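You operate a simulated robot arm through the tools that you are given. There is no shell and no other tool. Be economical: measure what you need, move in short steps, check, and stop when the job is done.

You are at the controls of a simulated robot arm. One attempt, no reset.

Task
Open the sash, put the red plug on the table top away on the worktop of the fume cupboard and shut the sash again. Fetch the burner tube marked "27" from the table top and stand it on the bench in front of the water unit. Put the sample bottle that says "62" from the table top on top of the box there. The order is free. Set down upright: burner tube, sample bottle.

Only the result counts: the job must be done as asked and must still hold three seconds after the hand-in. Knocking over, shifting, dropping, spilling or breaking anything else fails it.

Robot
A 7-joint arm with a two-finger parallel gripper on a trunk, on a base that drives. Base frame: it is fixed to the floor where the robot stands at the start and does not move with it; the origin is under the middle of the robot, x ahead of it, y to its left, z up. Units: m, rad, N and s.
With the tool pointing down near the work surface it reaches from about 0.28 to 0.74 m from the robot's upright axis, wherever it stands. Its first joint turns from -2.007 to 2.007 rad. Places, roughly: bench in front of the water unit (38x25 cm) [-1.02, 1.42, 0.88]; sample bottle [-1.25, -0.75, 1]; sash [0.5, 0, 1.2]; worktop of the fume cupboard [0.8, -0.1, 0.9]. Payload 3.91 kg.
The TCP is the grasp point between the finger pads, 0.03 m short of the fingertips. In the tool frame z runs along the fingers and y along their closing line. Largest opening 0.11 m; finger width 0.02, thickness 0.01; the body of the gripper, 0.048 by 0.112 m, starts 0.055 m behind the TCP.
Orientation is that of the tool frame in the base frame, as a unit quaternion [x, y, z, w]. With the fingers straight down and closing along the base's y, the tool's x points along the base's -x, its y along +y and its z along -z.

Tools
- The arm moves only by the tool play_rows. Its argument "increments" is a list of rows, each an object (a shift or turn left out is 0, a gripper value left out holds the last) with "travel": the shift along the tool's x, y, z in m, a list of three; "delta_rot": the turn, a rotation vector about the tool's x, y, z in rad, a list of three; "gripper": the finger opening in m, from 0 to 0.11. In form: [{"travel": [x, y, z], "delta_rot": [wx, wy, wz], "gripper": gripper}, ...]. A call has 1 to 12 rows; each row is the pose to reach, as a shift and turn from the pose commanded when the call began, along the tool's axes at that moment. Each row takes 0.2 s and may step no farther than 0.05 m and 0.15 rad from the row before; otherwise, or with a gripper value out of range, the whole call is refused. A pose out of reach is approached as far as the arm can. The call stops where the force on the tool passes 40 N (or 10 N more than at its start, if that is more) or the arm is blocked; 0.2 s more then pass. The fingers move at their own pace (about 0.108 m/s each) and stop on an object; they squeeze with about 44 N. The grip force told is the motor's: it shows also when the fingers shut on nothing. Time passes only in rows, and 0.2 s behind the last, so rows that repeat a pose let the fingers close. The reply holds the time, the measured pose of the TCP, the force on the tool along the base axes, the opening and the grip force, in the units named above and with some noise, with the torque about the TCP (base axes, N m) and any sound that the robot's microphone picked up.
- Cameras (640 x 400 px; columns grow to the right, rows downward): "scene" is now at [-0.0338, 0.071, 1.8081]; the picture's right is [-0.95, -0.30, 0.00], its down [-0.20, 0.62, -0.76] and it looks along [0.23, -0.73, -0.65] (base axes); focal length 214 px, centre (320, 200). "wrist" rides on the gripper at [0.072, 0.017, -0.103] in the tool frame; the picture's right is [-0.23, 0.97, 0.00], its down [-0.76, -0.18, -0.62] and it looks along [-0.61, -0.14, 0.78] (tool axes); focal length 222 px, centre (320, 200). There is no depth. A picture from a camera that has moved, and an enlarged one, comes with that camera's place and axes in the base frame and with its lens.
- grab_frame(camera): a new picture of that camera. The clock stands still meanwhile.
- move_column(by): slides the trunk up (or, below 0, down) by that many m; the arm and the scene camera ride with it, the base frame stays. It gives what a move gives, with no picture.
- steer(legs): drives the robot by 1 to 6 legs, each [ahead, turn to the left] in m and rad, along the robot's own axes; the way and the turn of a leg run together, so that a leg with both is an arc; at most 1.5 m and 3.142 rad a leg. The arm and the cameras ride along, it lands a little off, and it stops where it bumps. It gives what a move gives.
- head_to(pan, tilt): turns the head with the scene camera to pan (to the left, within 2.705 rad either way) and tilt (down, from -0.506 to 1.204), counted from straight ahead of the robot. It gives what a move gives.
- enlarge(camera, box): a new picture of the part [left, top, right, bottom] of that camera's present view, enlarged. The clock stands still meanwhile.
- finish_job(): hands the job in; it is judged then, once.

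Work in short steps. Places have to be worked out from the pictures, the camera data and where the tool is seen: move nearer, look again, correct. Check each grasp and each placing, and mend what went wrong. You have 165 turns and 108 pictures in all, those below and enlarged ones among them. Open the gripper and draw the arm clear of the work before you hand the job in, unless the task says otherwise; then end with one line.

The tools are called after "Request:" as a command line: name --argument value ..., lists and objects as JSON in quotes. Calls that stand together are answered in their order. play_rows: Moves the arm, as the interface text tells. Its arguments: {"type":"object","properties":{"increments":{"type":"array","items":{"type":"object","properties":{"travel":{"type":"array","items":{"type":"number"}},"delta_rot":{"type":"array","items":{"type":"number"}},"gripper":{"type":"number"}}}}},"required":["increments"]} The other tools are called the same way: move_column (by) slides the trunk up or down; steer (legs) drives the base; head_to (pan, tilt) turns the head that bears the scene camera; grab_frame (camera) takes a picture; enlarge (camera, box) takes an enlarged picture of a part of a camera's view; finish_job () hands the job in.

At the start:

```text
t: 0.0
ee_pos: [-0.058, -0.3207, 1.6718]
orientation: [0.0, 1.0, -0.001, 0.0]
wrist_force: [0.3, 0.3, -0.7]
ft_torque: [-0.01, 0.02, 0.0]
width: 0.1098
grip_force: 0.0
trunk travel left (down, up): [-0.915, 0.075]
robot x, y, heading: [0.0004, 0.001, 0.004]
head pan, tilt: [-1.264, 0.705]
```

scene: 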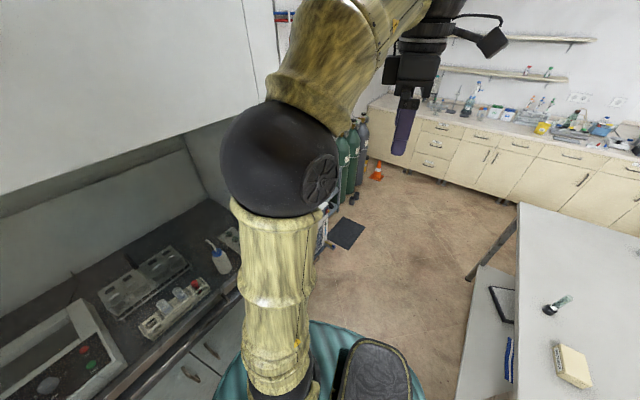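
wrist: 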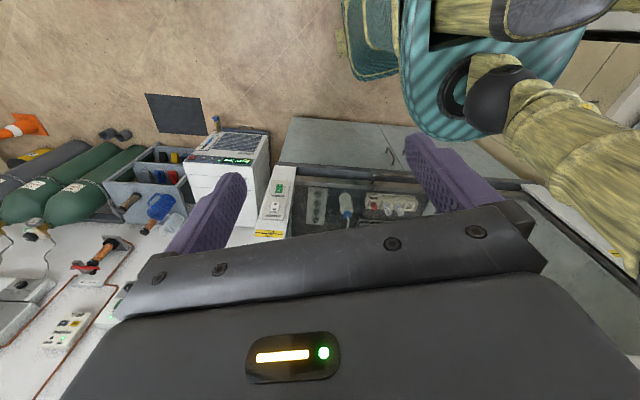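

I start by surveying: look at the table behind on the right with the head.

Request:
head_to --pan -2.5 --tilt 0.6

Request:
grab_frame --camera "scene"

Request:
head_to --pan 0 --tilt 0.5

Request:
grab_frame --camera "scene"

Request:
head_to --pan 2.2 --tilt 0.6

Request:
grab_frame --camera "scene"

```text
t: 1.4
ee_pos: [-0.0577, -0.3205, 1.671]
orientation: [0.0, 1.0, 0.001, 0.0]
wrist_force: [-0.1, -0.3, 0.0]
ft_torque: [0.0, 0.0, 0.02]
width: 0.1102
grip_force: 0.0
trunk travel left (down, up): [-0.915, 0.075]
robot x, y, heading: [-0.0007, -0.0002, -0.001]
head pan, tilt: [-2.499, 0.6]
```

```text
105 pictures are left
camera scene: at [-0.1301, 0.0987, 1.8172], right [-0.6, 0.8, 0.0], down [0.45, 0.34, -0.83], along [-0.66, -0.49, -0.56], focal length 214 px, centre (320, 200)
```

scene: 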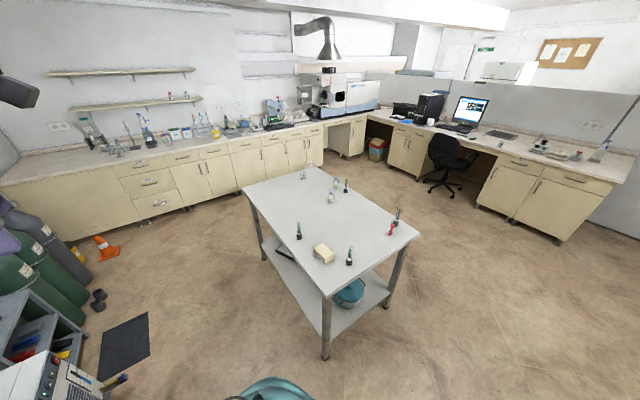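

```text
t: 3.7
ee_pos: [-0.0576, -0.3211, 1.6716]
orientation: [0.0, 1.0, 0.0, 0.0]
wrist_force: [0.3, 0.4, -0.1]
ft_torque: [0.03, 0.02, 0.0]
width: 0.11
grip_force: 0.1
trunk travel left (down, up): [-0.915, 0.075]
robot x, y, heading: [0.0, 0.0006, 0.001]
head pan, tilt: [0.0, 0.499]
```

```text
104 pictures are left
camera scene: at [0.0316, 0.1517, 1.8262], right [0.0, -1.0, 0.0], down [-0.48, 0.0, -0.88], along [0.88, 0.0, -0.48], focal length 214 px, centre (320, 200)
```

scene: 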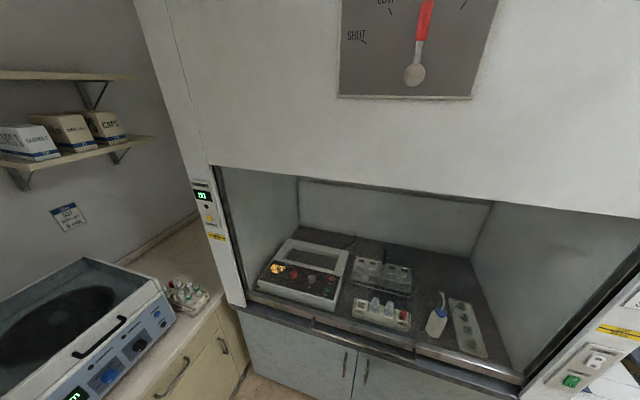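

```text
t: 5.8
ee_pos: [-0.0569, -0.3217, 1.6715]
orientation: [0.0, 1.0, 0.0, -0.001]
wrist_force: [-0.3, 0.7, 0.0]
ft_torque: [0.02, 0.0, -0.01]
width: 0.1098
grip_force: 0.0
trunk travel left (down, up): [-0.915, 0.075]
robot x, y, heading: [0.0022, 0.0008, 0.002]
head pan, tilt: [2.201, 0.6]
```

```text
103 pictures are left
camera scene: at [-0.1114, 0.2233, 1.8172], right [0.81, 0.59, 0.0], down [0.33, -0.46, -0.83], along [-0.49, 0.67, -0.56], focal length 214 px, centre (320, 200)
```

scene: 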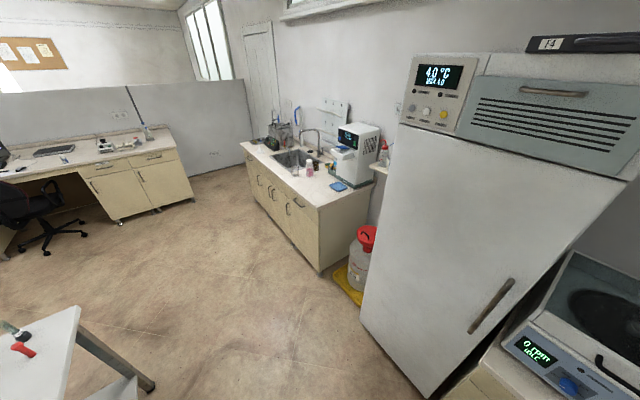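

The hood has a lever dial above the opening. I look closer at it and the sash, and at the table.

Request:
head_to --pan 0 --tilt 0.1

Request:
grab_frame --camera "scene"

Request:
head_to --pan -0.1 --tilt 0.7

Request:
grab_frame --camera "scene"

Request:
head_to --pan -2.5 --tilt 0.6

Request:
enlarge --camera "scene" --box '[230, 160, 430, 285]'

```text
t: 7.8
ee_pos: [-0.0584, -0.321, 1.6713]
orientation: [0.001, 1.0, 0.0, -0.001]
wrist_force: [0.0, 0.0, -1.0]
ft_torque: [0.01, -0.03, 0.01]
width: 0.11
grip_force: 0.1
trunk travel left (down, up): [-0.915, 0.075]
robot x, y, heading: [-0.0014, 0.0025, 0.006]
head pan, tilt: [0.0, 0.099]
```

```text
102 pictures are left
camera scene: at [0.0327, 0.1519, 1.8633], right [0.0, -1.0, 0.0], down [-0.1, 0.0, -0.99], along [0.99, 0.0, -0.1], focal length 214 px, centre (320, 200)
```

scene: 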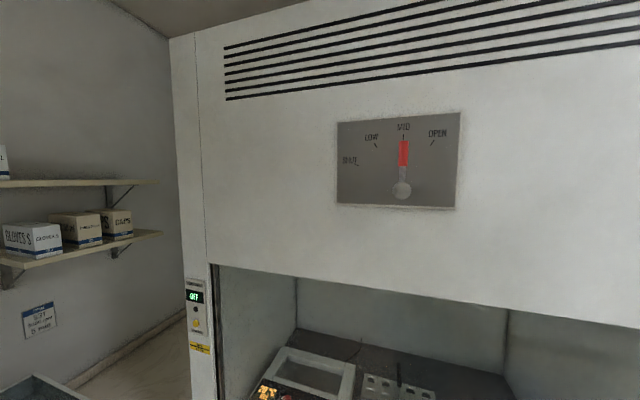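

```text
t: 8.8
ee_pos: [-0.0575, -0.3206, 1.6718]
orientation: [0.0, 1.0, 0.0, 0.0]
wrist_force: [-0.3, -0.1, -0.4]
ft_torque: [-0.01, 0.02, -0.03]
width: 0.1101
grip_force: 0.0
trunk travel left (down, up): [-0.915, 0.075]
robot x, y, heading: [-0.0023, 0.0009, 0.001]
head pan, tilt: [-0.099, 0.7]
```

```text
101 pictures are left
camera scene: at [0.0252, 0.1434, 1.8086], right [-0.1, -1.0, 0.0], down [-0.64, 0.06, -0.77], along [0.76, -0.08, -0.64], focal length 214 px, centre (320, 200)
```

scene: 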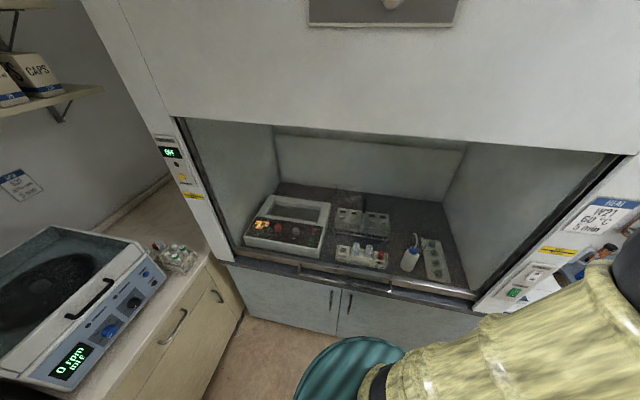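

```text
t: 11.0
ee_pos: [-0.0579, -0.3197, 1.6722]
orientation: [0.001, 1.0, 0.0, 0.0]
wrist_force: [-0.1, -0.2, 0.2]
ft_torque: [0.0, 0.0, 0.0]
width: 0.11
grip_force: 0.0
trunk travel left (down, up): [-0.915, 0.075]
robot x, y, heading: [0.0015, 0.0028, 0.001]
head pan, tilt: [-2.499, 0.6]
```

```text
3.20 times, centred on (330, 222) of scene
camera zoom: at [-0.1301, 0.0988, 1.8172], right [-0.6, 0.8, 0.0], down [0.45, 0.34, -0.83], along [-0.66, -0.49, -0.56], focal length 686 px, centre (288, 128)
```

zoom: 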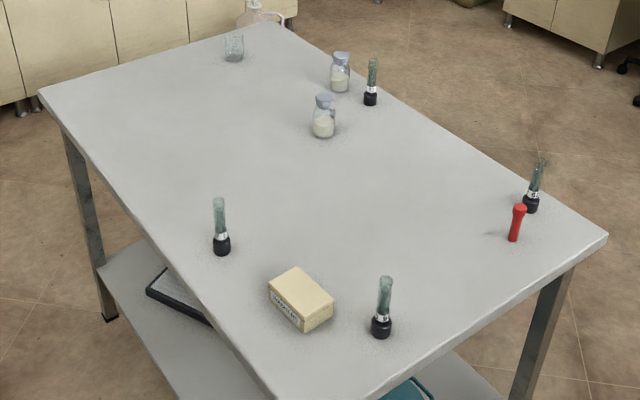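

I zoom on the hood opening and the dial to see where the sash pane and its handle are.

Request:
head_to --pan -0.1 --tilt 0.6

Request:
enlarge --camera "scene" --box '[160, 130, 400, 280]'

Request:
enlarge --camera "scene" --box '[400, 150, 640, 300]'

Request:
enlarge --camera "scene" --box '[300, 240, 460, 340]'

```text
t: 13.2
ee_pos: [-0.0586, -0.321, 1.6712]
orientation: [0.0, 1.0, 0.0, 0.0]
wrist_force: [-0.4, -0.3, -0.6]
ft_torque: [0.0, -0.03, -0.01]
width: 0.1098
grip_force: 0.0
trunk travel left (down, up): [-0.915, 0.075]
robot x, y, heading: [0.0006, -0.0041, 0.004]
head pan, tilt: [-0.099, 0.6]
```

```text
2.67 times, centred on (280, 205) of scene
camera zoom: at [0.0285, 0.1429, 1.8171], right [-0.1, -0.99, 0.0], down [-0.56, 0.06, -0.83], along [0.82, -0.08, -0.56], focal length 572 px, centre (427, 187)
```

zoom: 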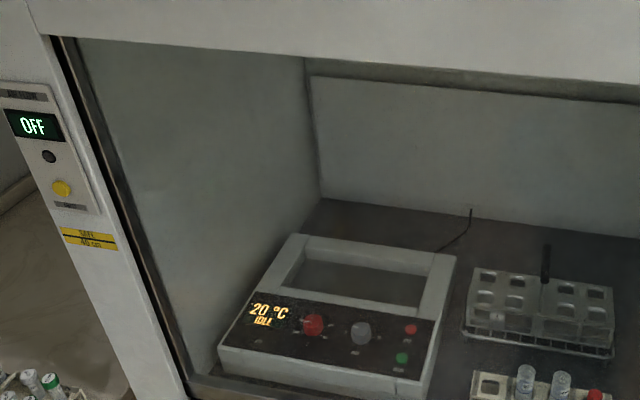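

```text
2.67 times, centred on (520, 225) of scene
camera zoom: at [0.0285, 0.1429, 1.8171], right [-0.1, -0.99, 0.0], down [-0.56, 0.06, -0.83], along [0.82, -0.08, -0.56], focal length 572 px, centre (-213, 133)
```

zoom: 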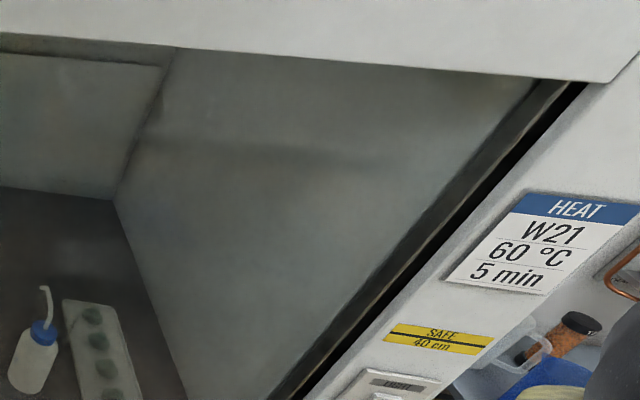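

```text
4.00 times, centred on (380, 290) of scene
camera zoom: at [0.0285, 0.1429, 1.8171], right [-0.1, -0.99, 0.0], down [-0.56, 0.06, -0.83], along [0.82, -0.08, -0.56], focal length 858 px, centre (80, -160)
```

zoom: 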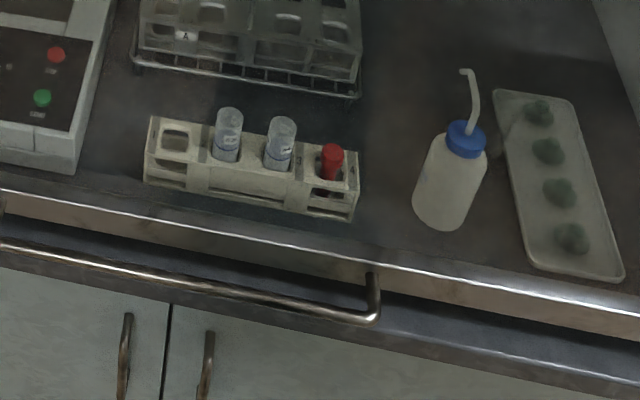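

There is a bar handle at the sash's lower rail (sash closed). Let me read the side panels and dial labels.

Request:
enlarge --camera "scene" --box '[155, 150, 235, 230]'

Request:
head_to --pan -0.4 --tilt 0.6

Request:
enlarge --camera "scene" --box '[360, 180, 600, 330]'

Request:
head_to --pan 0 --tilt 0.1

Request:
enlarge --camera "scene" --box '[320, 100, 480, 220]'

```text
5.00 times, centred on (195, 190) of scene
camera zoom: at [0.0285, 0.1429, 1.8171], right [-0.1, -0.99, 0.0], down [-0.56, 0.06, -0.83], along [0.82, -0.08, -0.56], focal length 1072 px, centre (945, 250)
```

zoom: 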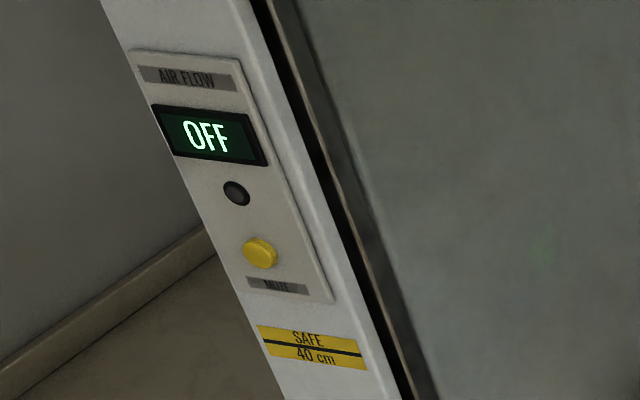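

```text
t: 14.0
ee_pos: [-0.0576, -0.3214, 1.6716]
orientation: [-0.001, 1.0, 0.0, 0.0]
wrist_force: [0.4, 0.1, 0.0]
ft_torque: [0.03, 0.01, 0.01]
width: 0.11
grip_force: 0.0
trunk travel left (down, up): [-0.915, 0.075]
robot x, y, heading: [0.0014, -0.0005, 0.002]
head pan, tilt: [-0.4, 0.6]
```

```text
2.67 times, centred on (480, 255) of scene
camera zoom: at [0.0221, 0.1176, 1.8171], right [-0.39, -0.92, 0.0], down [-0.52, 0.22, -0.83], along [0.76, -0.32, -0.56], focal length 572 px, centre (-107, 53)
```

zoom: 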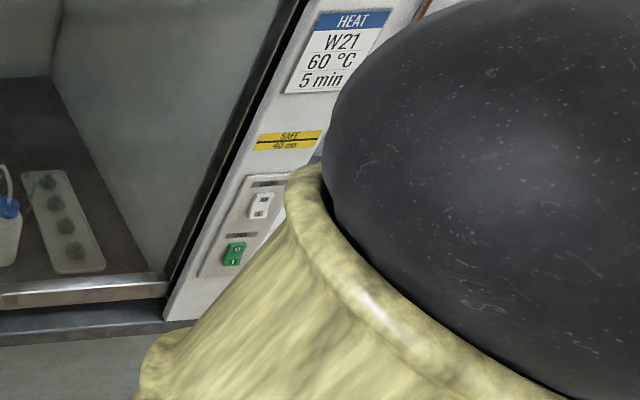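

```text
t: 15.0
ee_pos: [-0.057, -0.3213, 1.6711]
orientation: [0.0, 1.0, 0.001, 0.0]
wrist_force: [0.0, 0.1, -0.1]
ft_torque: [0.02, 0.05, -0.03]
width: 0.1101
grip_force: 0.1
trunk travel left (down, up): [-0.915, 0.075]
robot x, y, heading: [0.0034, -0.0028, 0.001]
head pan, tilt: [0.0, 0.099]
```

```text
3.33 times, centred on (400, 160) of scene
camera zoom: at [0.0328, 0.1517, 1.8632], right [0.0, -1.0, 0.0], down [-0.1, 0.0, -0.99], along [0.99, 0.0, -0.1], focal length 715 px, centre (53, 333)
```

zoom: 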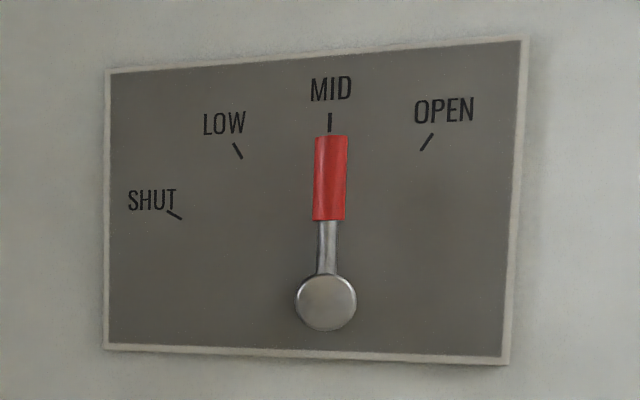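

The lever is a separate damper dial; the sash itself is shut, with a bar handle low at about (0.55,-0.03,0.9); the hood face is yawed about -0.29 rad. I square up to it and back off a little.

Request:
steer --legs '[[0, -0.29], [-0.15, 0]]'

Request:
head_to --pan 0.1 --tilt 0.6

Request:
grab_frame --camera "scene"

```text
t: 17.3
ee_pos: [-0.2925, -0.2472, 1.671]
orientation: [0.145, 0.989, 0.0, 0.0]
wrist_force: [-0.1, -0.8, 1.3]
ft_torque: [0.01, -0.02, 0.01]
width: 0.1099
grip_force: 0.0
trunk travel left (down, up): [-0.915, 0.075]
robot x, y, heading: [-0.1425, 0.0441, -0.293]
head pan, tilt: [0.0, 0.099]
```

```text
t: 18.2
ee_pos: [-0.2903, -0.2482, 1.6705]
orientation: [0.145, 0.989, 0.0, 0.0]
wrist_force: [-0.6, 0.0, -1.8]
ft_torque: [0.02, 0.02, -0.02]
width: 0.1101
grip_force: 0.1
trunk travel left (down, up): [-0.915, 0.075]
robot x, y, heading: [-0.1439, 0.042, -0.29]
head pan, tilt: [0.099, 0.6]
```

```text
93 pictures are left
camera scene: at [-0.0699, 0.1884, 1.8172], right [-0.19, -0.98, 0.0], down [-0.55, 0.11, -0.83], along [0.81, -0.16, -0.56], focal length 214 px, centre (320, 200)
```

scene: 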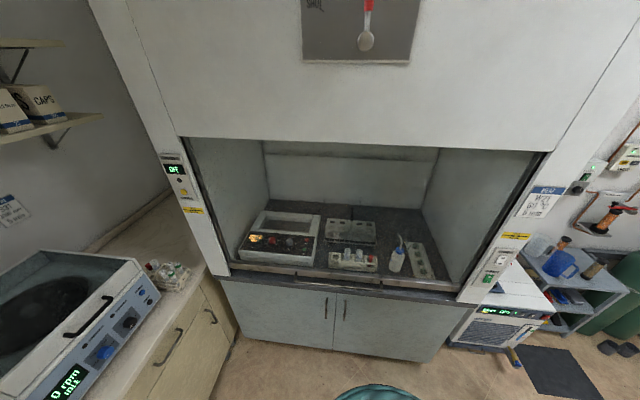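

Now a zoom on the handle to pin it down.

Request:
enlarge --camera "scene" --box '[220, 220, 476, 380]'

Request:
grab_frame --camera "wrist"

```text
2.50 times, centred on (348, 300) of scene
camera zoom: at [-0.0699, 0.1884, 1.8172], right [-0.19, -0.98, 0.0], down [-0.55, 0.11, -0.83], along [0.81, -0.16, -0.56], focal length 536 px, centre (250, -50)
```

zoom: 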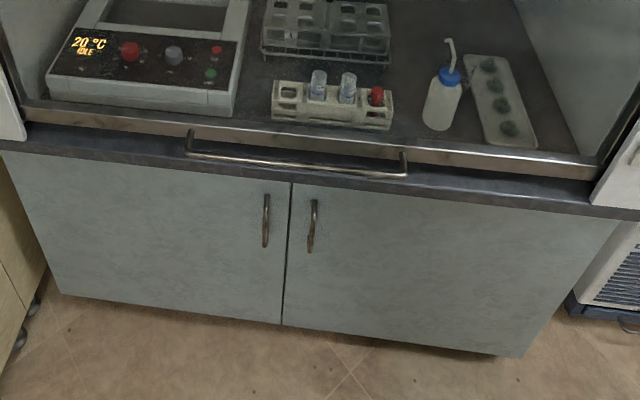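

```text
91 pictures are left
camera wrist: at [-0.3556, -0.211, 1.7748], right [0.5, 0.87, 0.0], down [0.68, -0.39, 0.62], along [0.54, -0.31, -0.78], focal length 222 px, centre (320, 200)
```

wrist: 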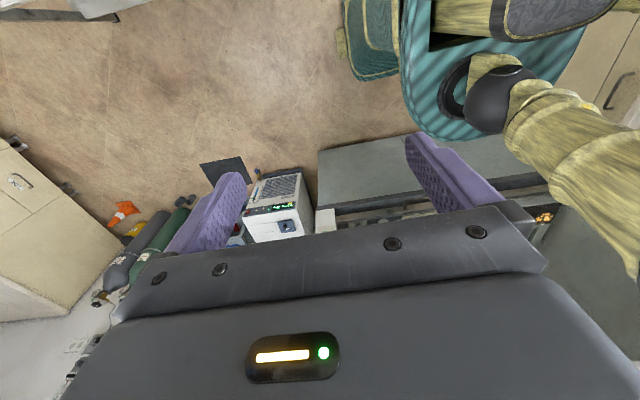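

I bring the arm round to the front of the robot at its present height, and lower the trunk.

Request:
play_rows --increments '[{"travel": [-0.05, 0, 0]}, {"travel": [-0.1, 0, 0]}, {"travel": [-0.15, 0, 0]}, {"travel": [-0.2, 0, 0]}, {"travel": [-0.25, 0, 0]}, {"travel": [-0.28, 0.04, 0]}, {"travel": [-0.31, 0.08, 0]}, {"travel": [-0.34, 0.12, 0]}, {"travel": [-0.37, 0.16, 0]}, {"travel": [-0.4, 0.2, 0]}, {"travel": [-0.43, 0.24, 0]}, {"travel": [-0.46, 0.28, 0]}]'

Request:
move_column --by -0.5

Request:
grab_frame --camera "scene"

```text
t: 20.8
ee_pos: [0.2334, -0.1108, 1.6708]
orientation: [0.145, 0.989, 0.0, -0.001]
wrist_force: [-0.1, -1.5, -0.4]
ft_torque: [-0.04, 0.02, 0.02]
width: 0.1099
grip_force: 0.0
trunk travel left (down, up): [-0.915, 0.075]
robot x, y, heading: [-0.1408, 0.0445, -0.293]
head pan, tilt: [0.099, 0.6]
```

```text
refused: -0.5 is not a number from -0.4 to 0.4
```

```text
90 pictures are left
camera scene: at [-0.0668, 0.189, 1.8169], right [-0.19, -0.98, 0.0], down [-0.56, 0.11, -0.82], along [0.81, -0.16, -0.57], focal length 214 px, centre (320, 200)
```

scene: 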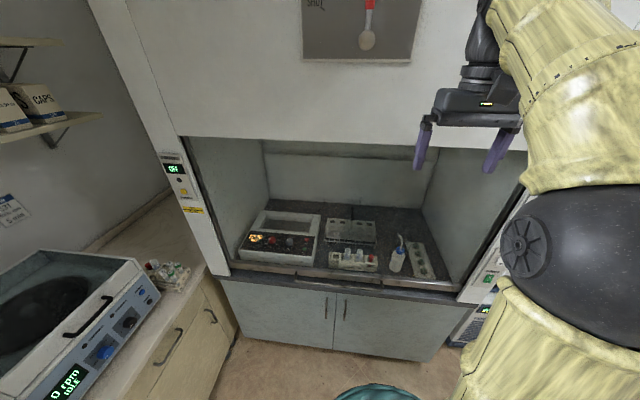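

The arm is in front. Trunk down 0.4, then pitch the fingers forward while advancing slightly.

Request:
move_column --by -0.4

Request:
play_rows --increments '[{"travel": [-0.013, 0.01, 0], "delta_rot": [0, -0.15, 0]}, {"travel": [-0.026, 0.02, 0], "delta_rot": [0, -0.3, 0]}, {"travel": [-0.039, 0.03, 0], "delta_rot": [0, -0.45, 0]}, {"travel": [-0.052, 0.04, 0], "delta_rot": [0, -0.6, 0]}, {"travel": [-0.065, 0.05, 0], "delta_rot": [0, -0.75, 0]}, {"travel": [-0.078, 0.06, 0], "delta_rot": [0, -0.9, 0]}, {"travel": [-0.091, 0.07, 0], "delta_rot": [0, -1.05, 0]}, {"travel": [-0.1, 0.08, 0], "delta_rot": [0, -1.2, 0]}, {"travel": [-0.1, 0.09, 0], "delta_rot": [0, -1.35, 0]}, {"travel": [-0.1, 0.1, 0], "delta_rot": [0, -1.5, 0]}]'

Request:
grab_frame --camera "scene"

Request:
grab_frame --camera "wrist"

```text
t: 24.6
ee_pos: [0.2303, -0.1122, 1.2709]
orientation: [0.145, 0.989, 0.0, 0.0]
wrist_force: [0.1, 0.1, -0.4]
ft_torque: [0.01, 0.05, -0.02]
width: 0.1098
grip_force: 0.1
trunk travel left (down, up): [-0.515, 0.475]
robot x, y, heading: [-0.143, 0.0449, -0.291]
head pan, tilt: [0.099, 0.6]
```

```text
t: 26.8
ee_pos: [0.3541, -0.0446, 1.2719]
orientation: [0.104, 0.724, -0.101, 0.675]
wrist_force: [-0.7, 0.3, 1.2]
ft_torque: [0.01, -0.03, 0.04]
width: 0.1101
grip_force: 0.1
trunk travel left (down, up): [-0.515, 0.475]
robot x, y, heading: [-0.1471, 0.0395, -0.292]
head pan, tilt: [0.099, 0.6]
```

```text
89 pictures are left
camera scene: at [-0.0696, 0.1883, 1.4172], right [-0.19, -0.98, 0.0], down [-0.55, 0.11, -0.82], along [0.81, -0.16, -0.57], focal length 214 px, centre (320, 200)
```

scene: 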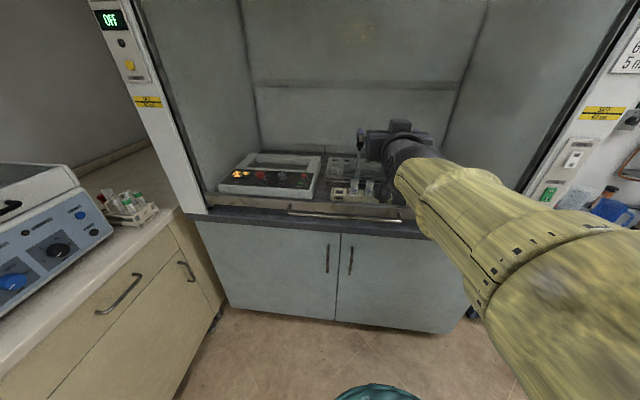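

```text
88 pictures are left
camera wrist: at [0.2557, 0.0022, 1.2058], right [0.29, 0.93, 0.22], down [-0.59, 0.0, 0.8], along [0.75, -0.37, 0.55], focal length 222 px, centre (320, 200)
```

wrist: 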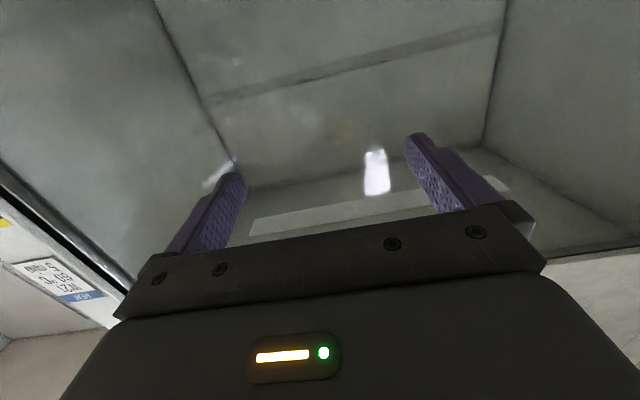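

The glass pane is there (reflection). I zoom on the handle from this lower view to triangulate its height.

Request:
enlarge --camera "scene" --box '[250, 170, 442, 290]'

```text
3.33 times, centred on (346, 230) of scene
camera zoom: at [-0.0696, 0.1883, 1.4172], right [-0.19, -0.98, 0.0], down [-0.55, 0.11, -0.82], along [0.81, -0.16, -0.57], focal length 715 px, centre (233, 100)
```

zoom: 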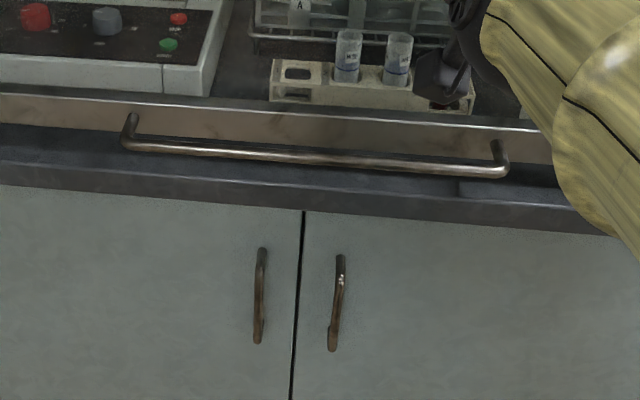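

Handle bar triangulates to z≈0.921, from (0.570,0.185) to (0.449,-0.206). I roll the tool a quarter turn so the fingers close vertically, shift to the bar's middle, and narrow the opening.

Request:
play_rows --increments '[{"travel": [0, 0.01, 0], "delta_rot": [0, 0, 0.15], "gripper": 0.045}, {"travel": [0, 0.02, 0], "delta_rot": [0, 0, 0.3]}, {"travel": [0, 0.03, 0], "delta_rot": [0, 0, 0.45]}, {"travel": [0, 0.04, 0], "delta_rot": [0, 0, 0.6]}, {"travel": [0, 0.05, 0], "delta_rot": [0, 0, 0.75]}, {"travel": [0, 0.06, 0], "delta_rot": [0, 0, 0.9]}, {"travel": [0, 0.07, 0], "delta_rot": [0, 0, 1.05]}, {"travel": [0, 0.075, 0], "delta_rot": [0, 0, 1.2]}, {"travel": [0, 0.075, 0], "delta_rot": [0, 0, 1.35]}, {"travel": [0, 0.075, 0], "delta_rot": [0, 0, 1.5]}, {"travel": [0, 0.075, 0], "delta_rot": [0, 0, 1.571]}]'

Request:
play_rows --increments '[{"delta_rot": [-0.07, 0, 0]}]'

```text
t: 29.2
ee_pos: [0.3766, 0.0275, 1.2696]
orientation: [0.588, 0.436, 0.408, 0.546]
wrist_force: [-0.1, 0.0, 0.7]
ft_torque: [0.0, 0.0, -0.01]
width: 0.0447
grip_force: 0.0
trunk travel left (down, up): [-0.515, 0.475]
robot x, y, heading: [-0.1444, 0.0438, -0.288]
head pan, tilt: [0.099, 0.6]
```

```text
t: 29.6
ee_pos: [0.3764, 0.0266, 1.2721]
orientation: [0.567, 0.424, 0.422, 0.566]
wrist_force: [0.6, 0.5, 0.3]
ft_torque: [0.02, -0.02, 0.04]
width: 0.045
grip_force: 0.0
trunk travel left (down, up): [-0.515, 0.475]
robot x, y, heading: [-0.1439, 0.0427, -0.29]
head pan, tilt: [0.099, 0.6]
```

Orientation is exactly fingers-forward, closing vertically. Lower the trunk to bring the gripper to handle height.

Request:
move_column --by -0.351

Request:
grab_frame --camera "wrist"

Request:
head_to --pan 0.1 --tilt 0.2

Request:
grab_frame --camera "scene"

```text
t: 33.1
ee_pos: [0.383, 0.0237, 0.9097]
orientation: [0.574, 0.427, 0.418, 0.559]
wrist_force: [0.4, 0.2, 0.2]
ft_torque: [-0.03, 0.03, -0.02]
width: 0.0451
grip_force: 0.0
trunk travel left (down, up): [-0.164, 0.826]
robot x, y, heading: [-0.142, 0.0397, -0.294]
head pan, tilt: [0.099, 0.6]
```

```text
86 pictures are left
camera wrist: at [0.3051, 0.1229, 0.9293], right [-0.04, -0.23, 0.97], down [-0.82, -0.55, -0.16], along [0.57, -0.8, -0.16], focal length 222 px, centre (320, 200)
```

wrist: 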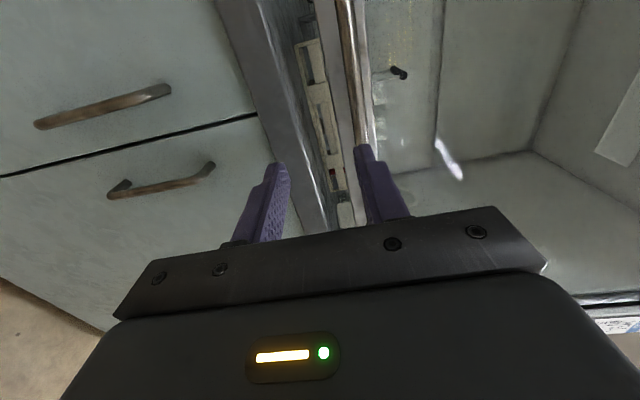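

```text
t: 33.9
ee_pos: [0.3833, 0.0236, 0.9121]
orientation: [0.575, 0.427, 0.418, 0.559]
wrist_force: [0.0, -0.8, -0.2]
ft_torque: [0.02, 0.01, 0.01]
width: 0.0451
grip_force: 0.0
trunk travel left (down, up): [-0.164, 0.826]
robot x, y, heading: [-0.1491, 0.0445, -0.293]
head pan, tilt: [0.099, 0.201]
```

```text
85 pictures are left
camera scene: at [-0.0649, 0.1876, 1.1025], right [-0.19, -0.98, 0.0], down [-0.2, 0.04, -0.98], along [0.96, -0.19, -0.2], focal length 214 px, centre (320, 200)
```

scene: 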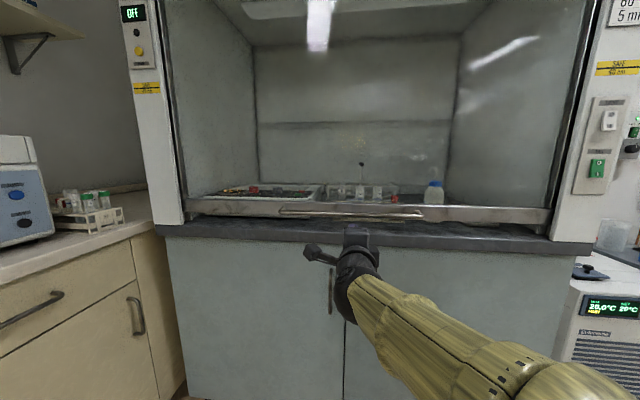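

I zoom the wrist view to measure the bar's height relative to the fingers.

Request:
enlarge --camera "wrist" --box '[220, 40, 460, 240]'

Request:
enlarge --camera "scene" --box '[260, 170, 460, 295]'

```text
2.00 times, centred on (340, 140) of wrist
camera zoom: at [0.305, 0.1227, 0.9294], right [-0.04, -0.23, 0.97], down [-0.82, -0.55, -0.17], along [0.57, -0.8, -0.16], focal length 444 px, centre (280, 320)
```

zoom: 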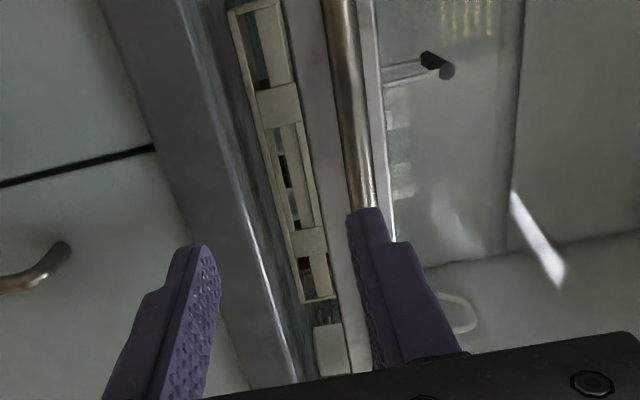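

```text
3.20 times, centred on (360, 232) of scene
camera zoom: at [-0.0649, 0.1876, 1.1025], right [-0.19, -0.98, 0.0], down [-0.2, 0.04, -0.98], along [0.96, -0.19, -0.2], focal length 686 px, centre (192, 96)
```

zoom: 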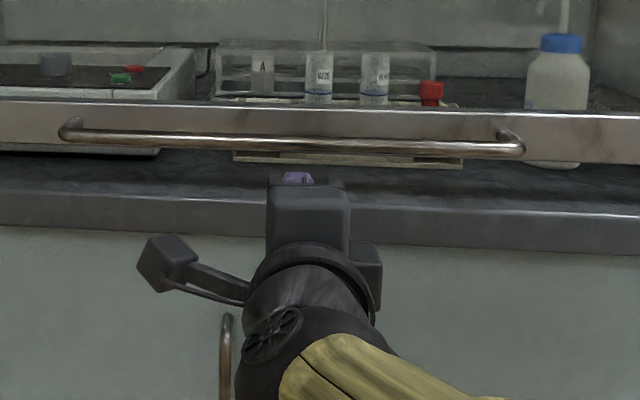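

The bar is about 0.028 m above the TCP line (z≈0.94). Raise by 0.028 and re-level.

Request:
move_column --by 0.028

Request:
play_rows --increments '[{"delta_rot": [-0.024, 0, 0]}, {"delta_rot": [-0.024, 0, 0]}]'

Request:
enlarge --camera "wrist" --box '[220, 40, 460, 240]'

```text
t: 34.7
ee_pos: [0.3826, 0.0233, 0.9387]
orientation: [0.574, 0.427, 0.418, 0.56]
wrist_force: [-0.2, 0.1, -0.1]
ft_torque: [0.01, 0.04, -0.02]
width: 0.0449
grip_force: 0.0
trunk travel left (down, up): [-0.192, 0.798]
robot x, y, heading: [-0.1437, 0.0451, -0.291]
head pan, tilt: [0.099, 0.201]
```

```text
t: 35.3
ee_pos: [0.3822, 0.0229, 0.9385]
orientation: [0.567, 0.42, 0.423, 0.568]
wrist_force: [-0.5, 0.1, 0.3]
ft_torque: [0.02, 0.01, 0.05]
width: 0.0448
grip_force: 0.0
trunk travel left (down, up): [-0.192, 0.798]
robot x, y, heading: [-0.1447, 0.0443, -0.287]
head pan, tilt: [0.099, 0.201]
```

```text
2.00 times, centred on (340, 140) of wrist
camera zoom: at [0.3033, 0.1232, 0.9562], right [-0.07, -0.22, 0.97], down [-0.82, -0.55, -0.18], along [0.57, -0.81, -0.14], focal length 444 px, centre (280, 320)
```

zoom: 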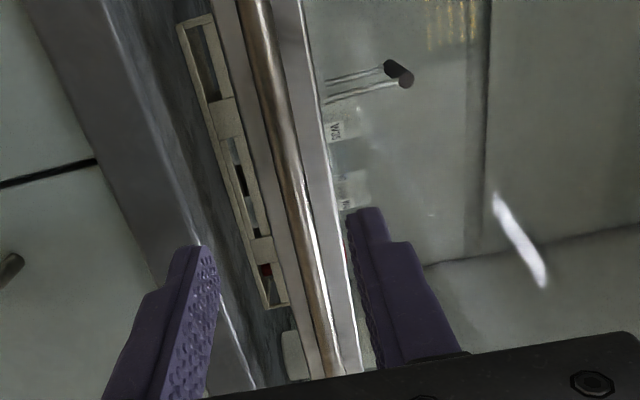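

Bar now sits at TCP height. Advance 0.12 m along the tool axis and close.

Request:
play_rows --increments '[{"travel": [0, 0, 0.04]}, {"travel": [0, 0, 0.08]}, {"travel": [0, 0, 0.1]}, {"travel": [0, 0, 0.12]}]'

Request:
enlarge --camera "wrist" --box '[220, 40, 460, 240]'

```text
t: 36.3
ee_pos: [0.4909, -0.0071, 0.9509]
orientation: [0.561, 0.417, 0.427, 0.574]
wrist_force: [-0.3, -0.5, 0.5]
ft_torque: [0.01, 0.01, -0.03]
width: 0.0451
grip_force: 0.0
trunk travel left (down, up): [-0.192, 0.798]
robot x, y, heading: [-0.1469, 0.0442, -0.288]
head pan, tilt: [0.099, 0.201]
```

```text
2.00 times, centred on (340, 140) of wrist
camera zoom: at [0.4123, 0.0919, 0.9649], right [-0.09, -0.21, 0.97], down [-0.81, -0.55, -0.19], along [0.58, -0.81, -0.12], focal length 444 px, centre (280, 320)
```

zoom: 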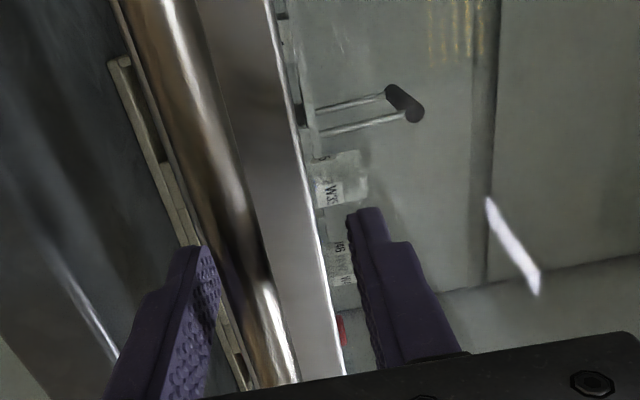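

TCP drifted up to 0.951; correct down 0.012 and level before closing.

Request:
play_rows --increments '[{"travel": [0, -0.013, 0.0], "delta_rot": [0.023, 0, 0]}, {"travel": [0, -0.013, 0.005], "delta_rot": [0.023, 0, 0]}]'

Request:
enlarge --camera "wrist" --box '[220, 40, 460, 240]'

```text
t: 36.9
ee_pos: [0.495, -0.0094, 0.9388]
orientation: [0.567, 0.422, 0.422, 0.567]
wrist_force: [0.4, 0.7, 0.3]
ft_torque: [0.01, 0.03, 0.05]
width: 0.0452
grip_force: 0.1
trunk travel left (down, up): [-0.192, 0.798]
robot x, y, heading: [-0.1405, 0.0453, -0.29]
head pan, tilt: [0.099, 0.201]
```

```text
2.00 times, centred on (340, 140) of wrist
camera zoom: at [0.4177, 0.0898, 0.9548], right [-0.06, -0.22, 0.97], down [-0.82, -0.55, -0.18], along [0.58, -0.81, -0.14], focal length 444 px, centre (280, 320)
```

zoom: 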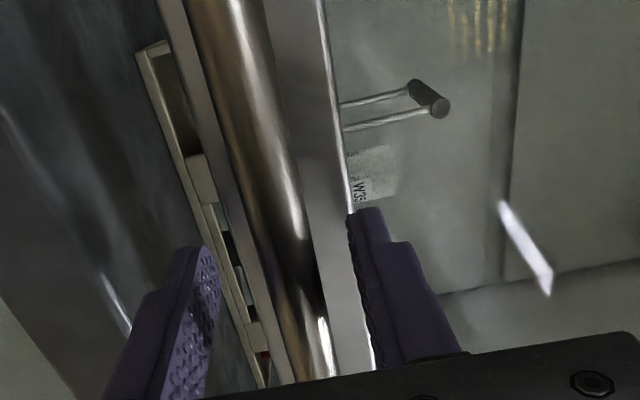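

Bar is centred between the fingers; close on it.

Request:
play_rows --increments '[{"gripper": 0.0}, {"gripper": 0.0}, {"gripper": 0.0}]'

```text
t: 37.7
ee_pos: [0.4955, -0.0099, 0.9385]
orientation: [0.567, 0.423, 0.422, 0.567]
wrist_force: [-2.2, 0.0, 2.9]
ft_torque: [-0.01, 0.03, -0.21]
width: 0.0137
grip_force: 44.5
trunk travel left (down, up): [-0.192, 0.798]
robot x, y, heading: [-0.1418, 0.0433, -0.291]
head pan, tilt: [0.099, 0.201]
```

Gripping the 14 mm bar. Lift in a few rows and watch the force.

Request:
play_rows --increments '[{"travel": [0, 0.02, 0]}, {"travel": [0, 0.05, 0]}, {"travel": [0, 0.08, 0]}]'

```text
t: 38.5
ee_pos: [0.4956, -0.009, 1.0182]
orientation: [0.567, 0.422, 0.423, 0.567]
wrist_force: [-2.7, -4.0, 0.6]
ft_torque: [0.03, -0.06, 0.21]
width: 0.0139
grip_force: 44.9
trunk travel left (down, up): [-0.192, 0.798]
robot x, y, heading: [-0.1448, 0.0427, -0.288]
head pan, tilt: [0.099, 0.201]
```

Sash rises freely. Raise the rest with the trunk to about 0.40 m.

Request:
move_column --by 0.32

Request:
play_rows --increments '[{"gripper": 0.02}, {"gripper": 0.045}, {"gripper": 0.045}]'

Request:
grab_frame --camera "scene"

Request:
grab_frame --camera "wrist"

```text
t: 41.6
ee_pos: [0.4959, -0.0088, 1.337]
orientation: [0.567, 0.423, 0.422, 0.567]
wrist_force: [-0.4, -4.8, -0.9]
ft_torque: [-0.02, 0.05, -0.43]
width: 0.0135
grip_force: 44.8
trunk travel left (down, up): [-0.512, 0.478]
robot x, y, heading: [-0.1484, 0.0414, -0.291]
head pan, tilt: [0.099, 0.201]
```

```text
t: 42.4
ee_pos: [0.4957, -0.0083, 1.3365]
orientation: [0.567, 0.423, 0.423, 0.567]
wrist_force: [-0.4, 0.4, -0.1]
ft_torque: [0.02, -0.02, -0.03]
width: 0.0451
grip_force: 0.1
trunk travel left (down, up): [-0.512, 0.478]
robot x, y, heading: [-0.1419, 0.0423, -0.292]
head pan, tilt: [0.099, 0.201]
```

```text
79 pictures are left
camera scene: at [-0.0648, 0.1876, 1.4509], right [-0.19, -0.98, 0.0], down [-0.2, 0.04, -0.98], along [0.96, -0.19, -0.2], focal length 214 px, centre (320, 200)
```

scene: 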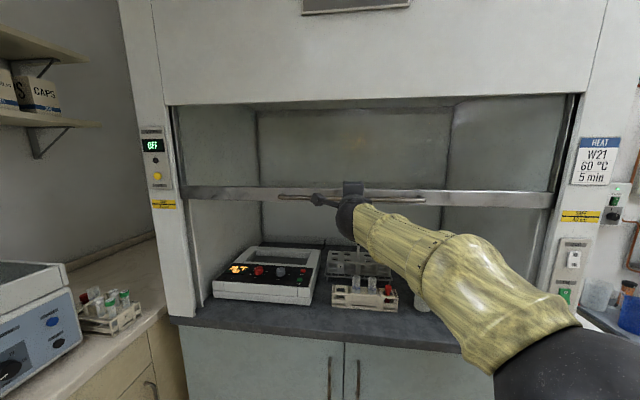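

```text
78 pictures are left
camera wrist: at [0.4178, 0.0908, 1.3534], right [-0.06, -0.22, 0.97], down [-0.82, -0.55, -0.18], along [0.58, -0.81, -0.14], focal length 222 px, centre (320, 200)
```

wrist: 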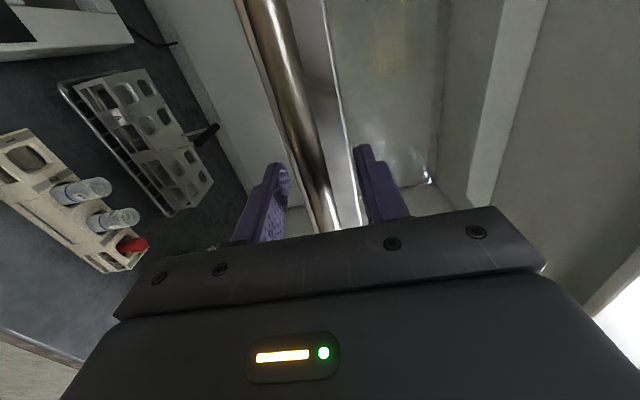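

Sash holds at the SAFE mark. Retreat and roll the tool back.

Request:
play_rows --increments '[{"travel": [0, 0, -0.04]}, {"travel": [0, 0, -0.08]}, {"travel": [0, 0, -0.1], "delta_rot": [0, 0, -0.15]}, {"travel": [0, 0, -0.11], "delta_rot": [0, 0, -0.3]}, {"travel": [0, 0, -0.12], "delta_rot": [0, 0, -0.45]}, {"travel": [0, 0, -0.12], "delta_rot": [0, 0, -0.6]}, {"travel": [0, 0, -0.12], "delta_rot": [0, 0, -0.75]}, {"travel": [0, 0, -0.12], "delta_rot": [0, 0, -0.9]}, {"travel": [0, 0, -0.12], "delta_rot": [0, 0, -1.05]}, {"travel": [0, 0, -0.12], "delta_rot": [0, 0, -1.2]}, {"travel": [0, 0, -0.12], "delta_rot": [0, 0, -1.35]}, {"travel": [0, 0, -0.12], "delta_rot": [0, 0, -1.5]}]'

Request:
play_rows --increments '[{"travel": [0, 0, -0.01], "delta_rot": [0, 0.15, 0]}, {"travel": [0, 0, -0.02], "delta_rot": [0, 0.3, 0]}, {"travel": [0, 0, -0.03], "delta_rot": [0, 0.45, 0]}, {"travel": [0, 0, -0.04], "delta_rot": [0, 0.6, 0]}, {"travel": [0, 0, -0.05], "delta_rot": [0, 0.75, 0]}, {"travel": [0, 0, -0.06], "delta_rot": [0, 0.9, 0]}, {"travel": [0, 0, -0.07], "delta_rot": [0, 1.05, 0]}, {"travel": [0, 0, -0.07], "delta_rot": [0, 1.2, 0]}, {"travel": [0, 0, -0.07], "delta_rot": [0, 1.35, 0]}, {"travel": [0, 0, -0.07], "delta_rot": [0, 1.5, 0]}, {"travel": [0, 0, -0.07], "delta_rot": [0, 1.57, 0], "gripper": 0.11}]'

Request:
head_to --pan 0.0 --tilt 0.5

Request:
grab_frame --camera "scene"

```text
t: 45.0
ee_pos: [0.3808, 0.0255, 1.3363]
orientation: [0.126, 0.696, -0.077, 0.703]
wrist_force: [0.0, -0.7, 0.2]
ft_torque: [-0.04, -0.02, -0.02]
width: 0.0452
grip_force: 0.1
trunk travel left (down, up): [-0.512, 0.478]
robot x, y, heading: [-0.145, 0.0458, -0.288]
head pan, tilt: [0.099, 0.201]
```

```text
t: 47.4
ee_pos: [0.2145, 0.004, 1.2733]
orientation: [0.146, 0.989, 0.03, 0.012]
wrist_force: [0.4, -0.2, -0.5]
ft_torque: [-0.01, 0.04, 0.0]
width: 0.1102
grip_force: 0.1
out of reach, approached as far as the arm can: row 7, 8, 9, 10, 11
trunk travel left (down, up): [-0.512, 0.478]
robot x, y, heading: [-0.1428, 0.0449, -0.291]
head pan, tilt: [0.099, 0.201]
```

```text
t: 48.2
ee_pos: [0.2163, 0.0051, 1.2753]
orientation: [0.144, 0.989, 0.031, 0.013]
wrist_force: [0.0, -0.6, -0.8]
ft_torque: [-0.01, 0.04, 0.01]
width: 0.11
grip_force: 0.2
trunk travel left (down, up): [-0.512, 0.478]
robot x, y, heading: [-0.1457, 0.0458, -0.295]
head pan, tilt: [0.0, 0.499]
```

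```text
77 pictures are left
camera scene: at [-0.0688, 0.1791, 1.4233], right [-0.29, -0.96, 0.0], down [-0.46, 0.14, -0.88], along [0.84, -0.25, -0.48], focal length 214 px, centre (320, 200)
```

scene: 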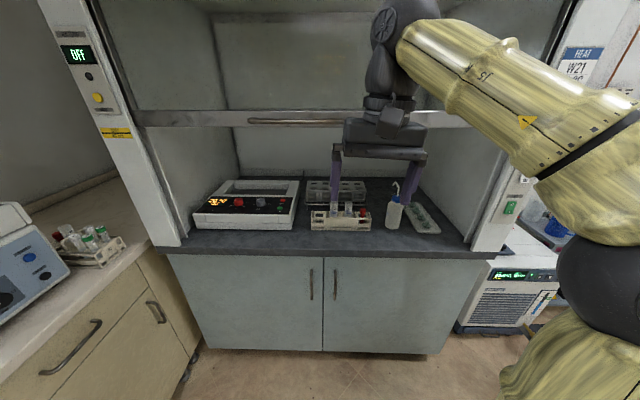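

Sash is open. Next the plug near the table's near corner (~(-1.18,-0.13)). Raise trunk, back up to about (-1.0,0.38) and face the table.

Request:
move_column --by 0.3

Request:
steer --legs '[[0, -0.083], [-0.918, 0], [0, -1.52]]'

Request:
head_to --pan 0.0 --tilt 0.7

Request:
grab_frame --camera "scene"

```text
t: 51.2
ee_pos: [0.216, 0.0038, 1.5749]
orientation: [0.144, 0.989, 0.03, 0.012]
wrist_force: [-0.6, -0.7, 0.5]
ft_torque: [0.04, 0.05, -0.01]
width: 0.1101
grip_force: 0.0
trunk travel left (down, up): [-0.812, 0.178]
robot x, y, heading: [-0.1442, 0.0424, -0.289]
head pan, tilt: [0.0, 0.499]
```

```text
t: 60.2
ee_pos: [-1.0462, 0.0202, 1.5734]
orientation: [0.809, 0.588, 0.012, 0.029]
wrist_force: [1.0, 0.3, 0.1]
ft_torque: [0.01, 0.03, 0.0]
width: 0.1101
grip_force: 0.1
trunk travel left (down, up): [-0.812, 0.178]
robot x, y, heading: [-0.9963, 0.3792, -1.886]
head pan, tilt: [0.0, 0.499]
```

```text
t: 61.0
ee_pos: [-1.0452, 0.0195, 1.5742]
orientation: [0.808, 0.588, 0.012, 0.03]
wrist_force: [0.1, -0.1, 1.4]
ft_torque: [0.01, 0.05, 0.02]
width: 0.1101
grip_force: 0.0
trunk travel left (down, up): [-0.812, 0.178]
robot x, y, heading: [-0.997, 0.3752, -1.885]
head pan, tilt: [0.0, 0.7]
```

```text
76 pictures are left
camera scene: at [-0.8609, 0.3046, 1.7055], right [-0.95, 0.31, 0.0], down [0.2, 0.61, -0.77], along [-0.24, -0.73, -0.64], focal length 214 px, centre (320, 200)
```

scene: 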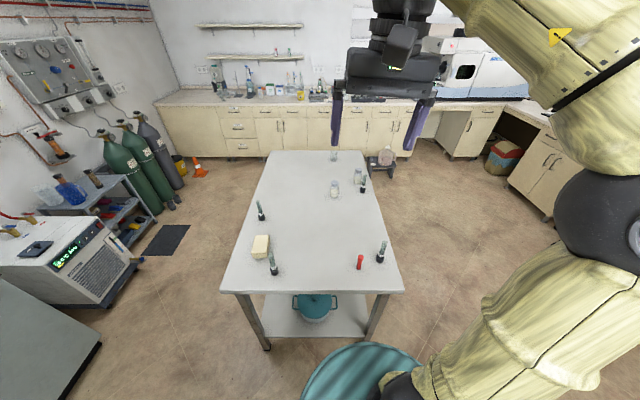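

Well placed. Zoom on the near items for labels and positions, and on the bottles.

Request:
enlarge --camera "scene" --box '[230, 190, 420, 310]'

Request:
enlarge --camera "scene" --box '[310, 140, 390, 210]'

Request:
enlarge --camera "scene" --box '[240, 225, 300, 285]'

Request:
enlarge --camera "scene" --box '[345, 230, 405, 280]'

```text
3.33 times, centred on (325, 250) of scene
camera zoom: at [-0.8609, 0.3046, 1.7055], right [-0.95, 0.31, 0.0], down [0.2, 0.61, -0.77], along [-0.24, -0.73, -0.64], focal length 715 px, centre (303, 33)
```

zoom: 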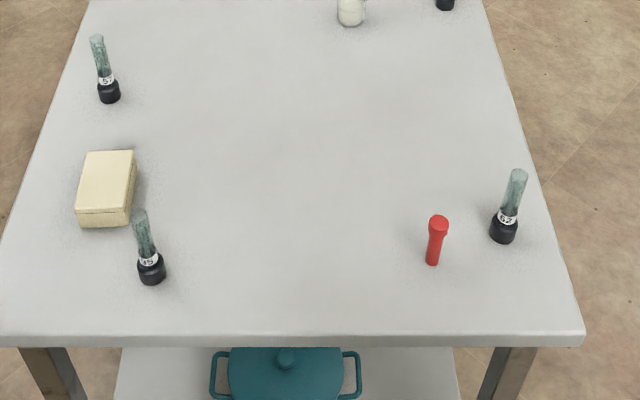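

```text
5.71 times, centred on (350, 175) of scene
camera zoom: at [-0.8609, 0.3046, 1.7055], right [-0.95, 0.31, 0.0], down [0.2, 0.61, -0.77], along [-0.24, -0.73, -0.64], focal length 1226 px, centre (149, 343)
```

zoom: 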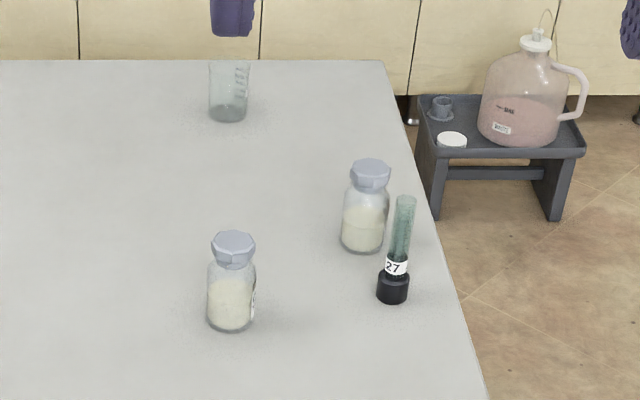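

```text
6.67 times, centred on (270, 255) of scene
camera zoom: at [-0.8609, 0.3046, 1.7055], right [-0.95, 0.31, 0.0], down [0.2, 0.61, -0.77], along [-0.24, -0.73, -0.64], focal length 1430 px, centre (653, -167)
```

zoom: 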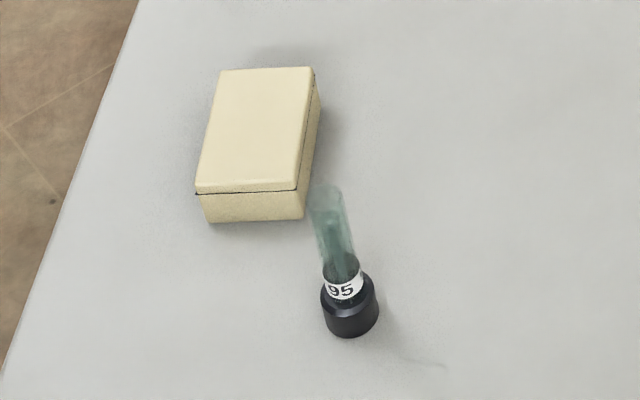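

```text
8.00 times, centred on (375, 255) of scene
camera zoom: at [-0.8609, 0.3046, 1.7055], right [-0.95, 0.31, 0.0], down [0.2, 0.61, -0.77], along [-0.24, -0.73, -0.64], focal length 1716 px, centre (-120, -240)
```

zoom: 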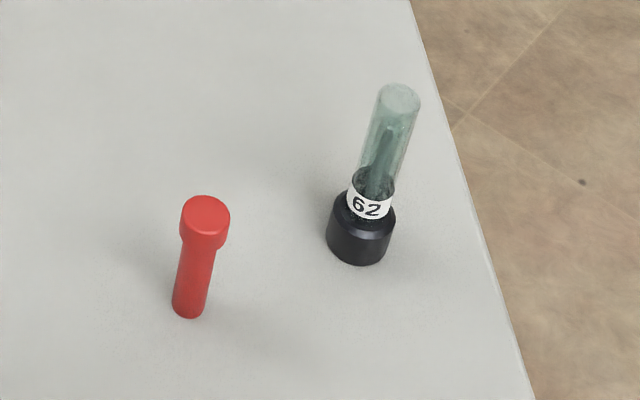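

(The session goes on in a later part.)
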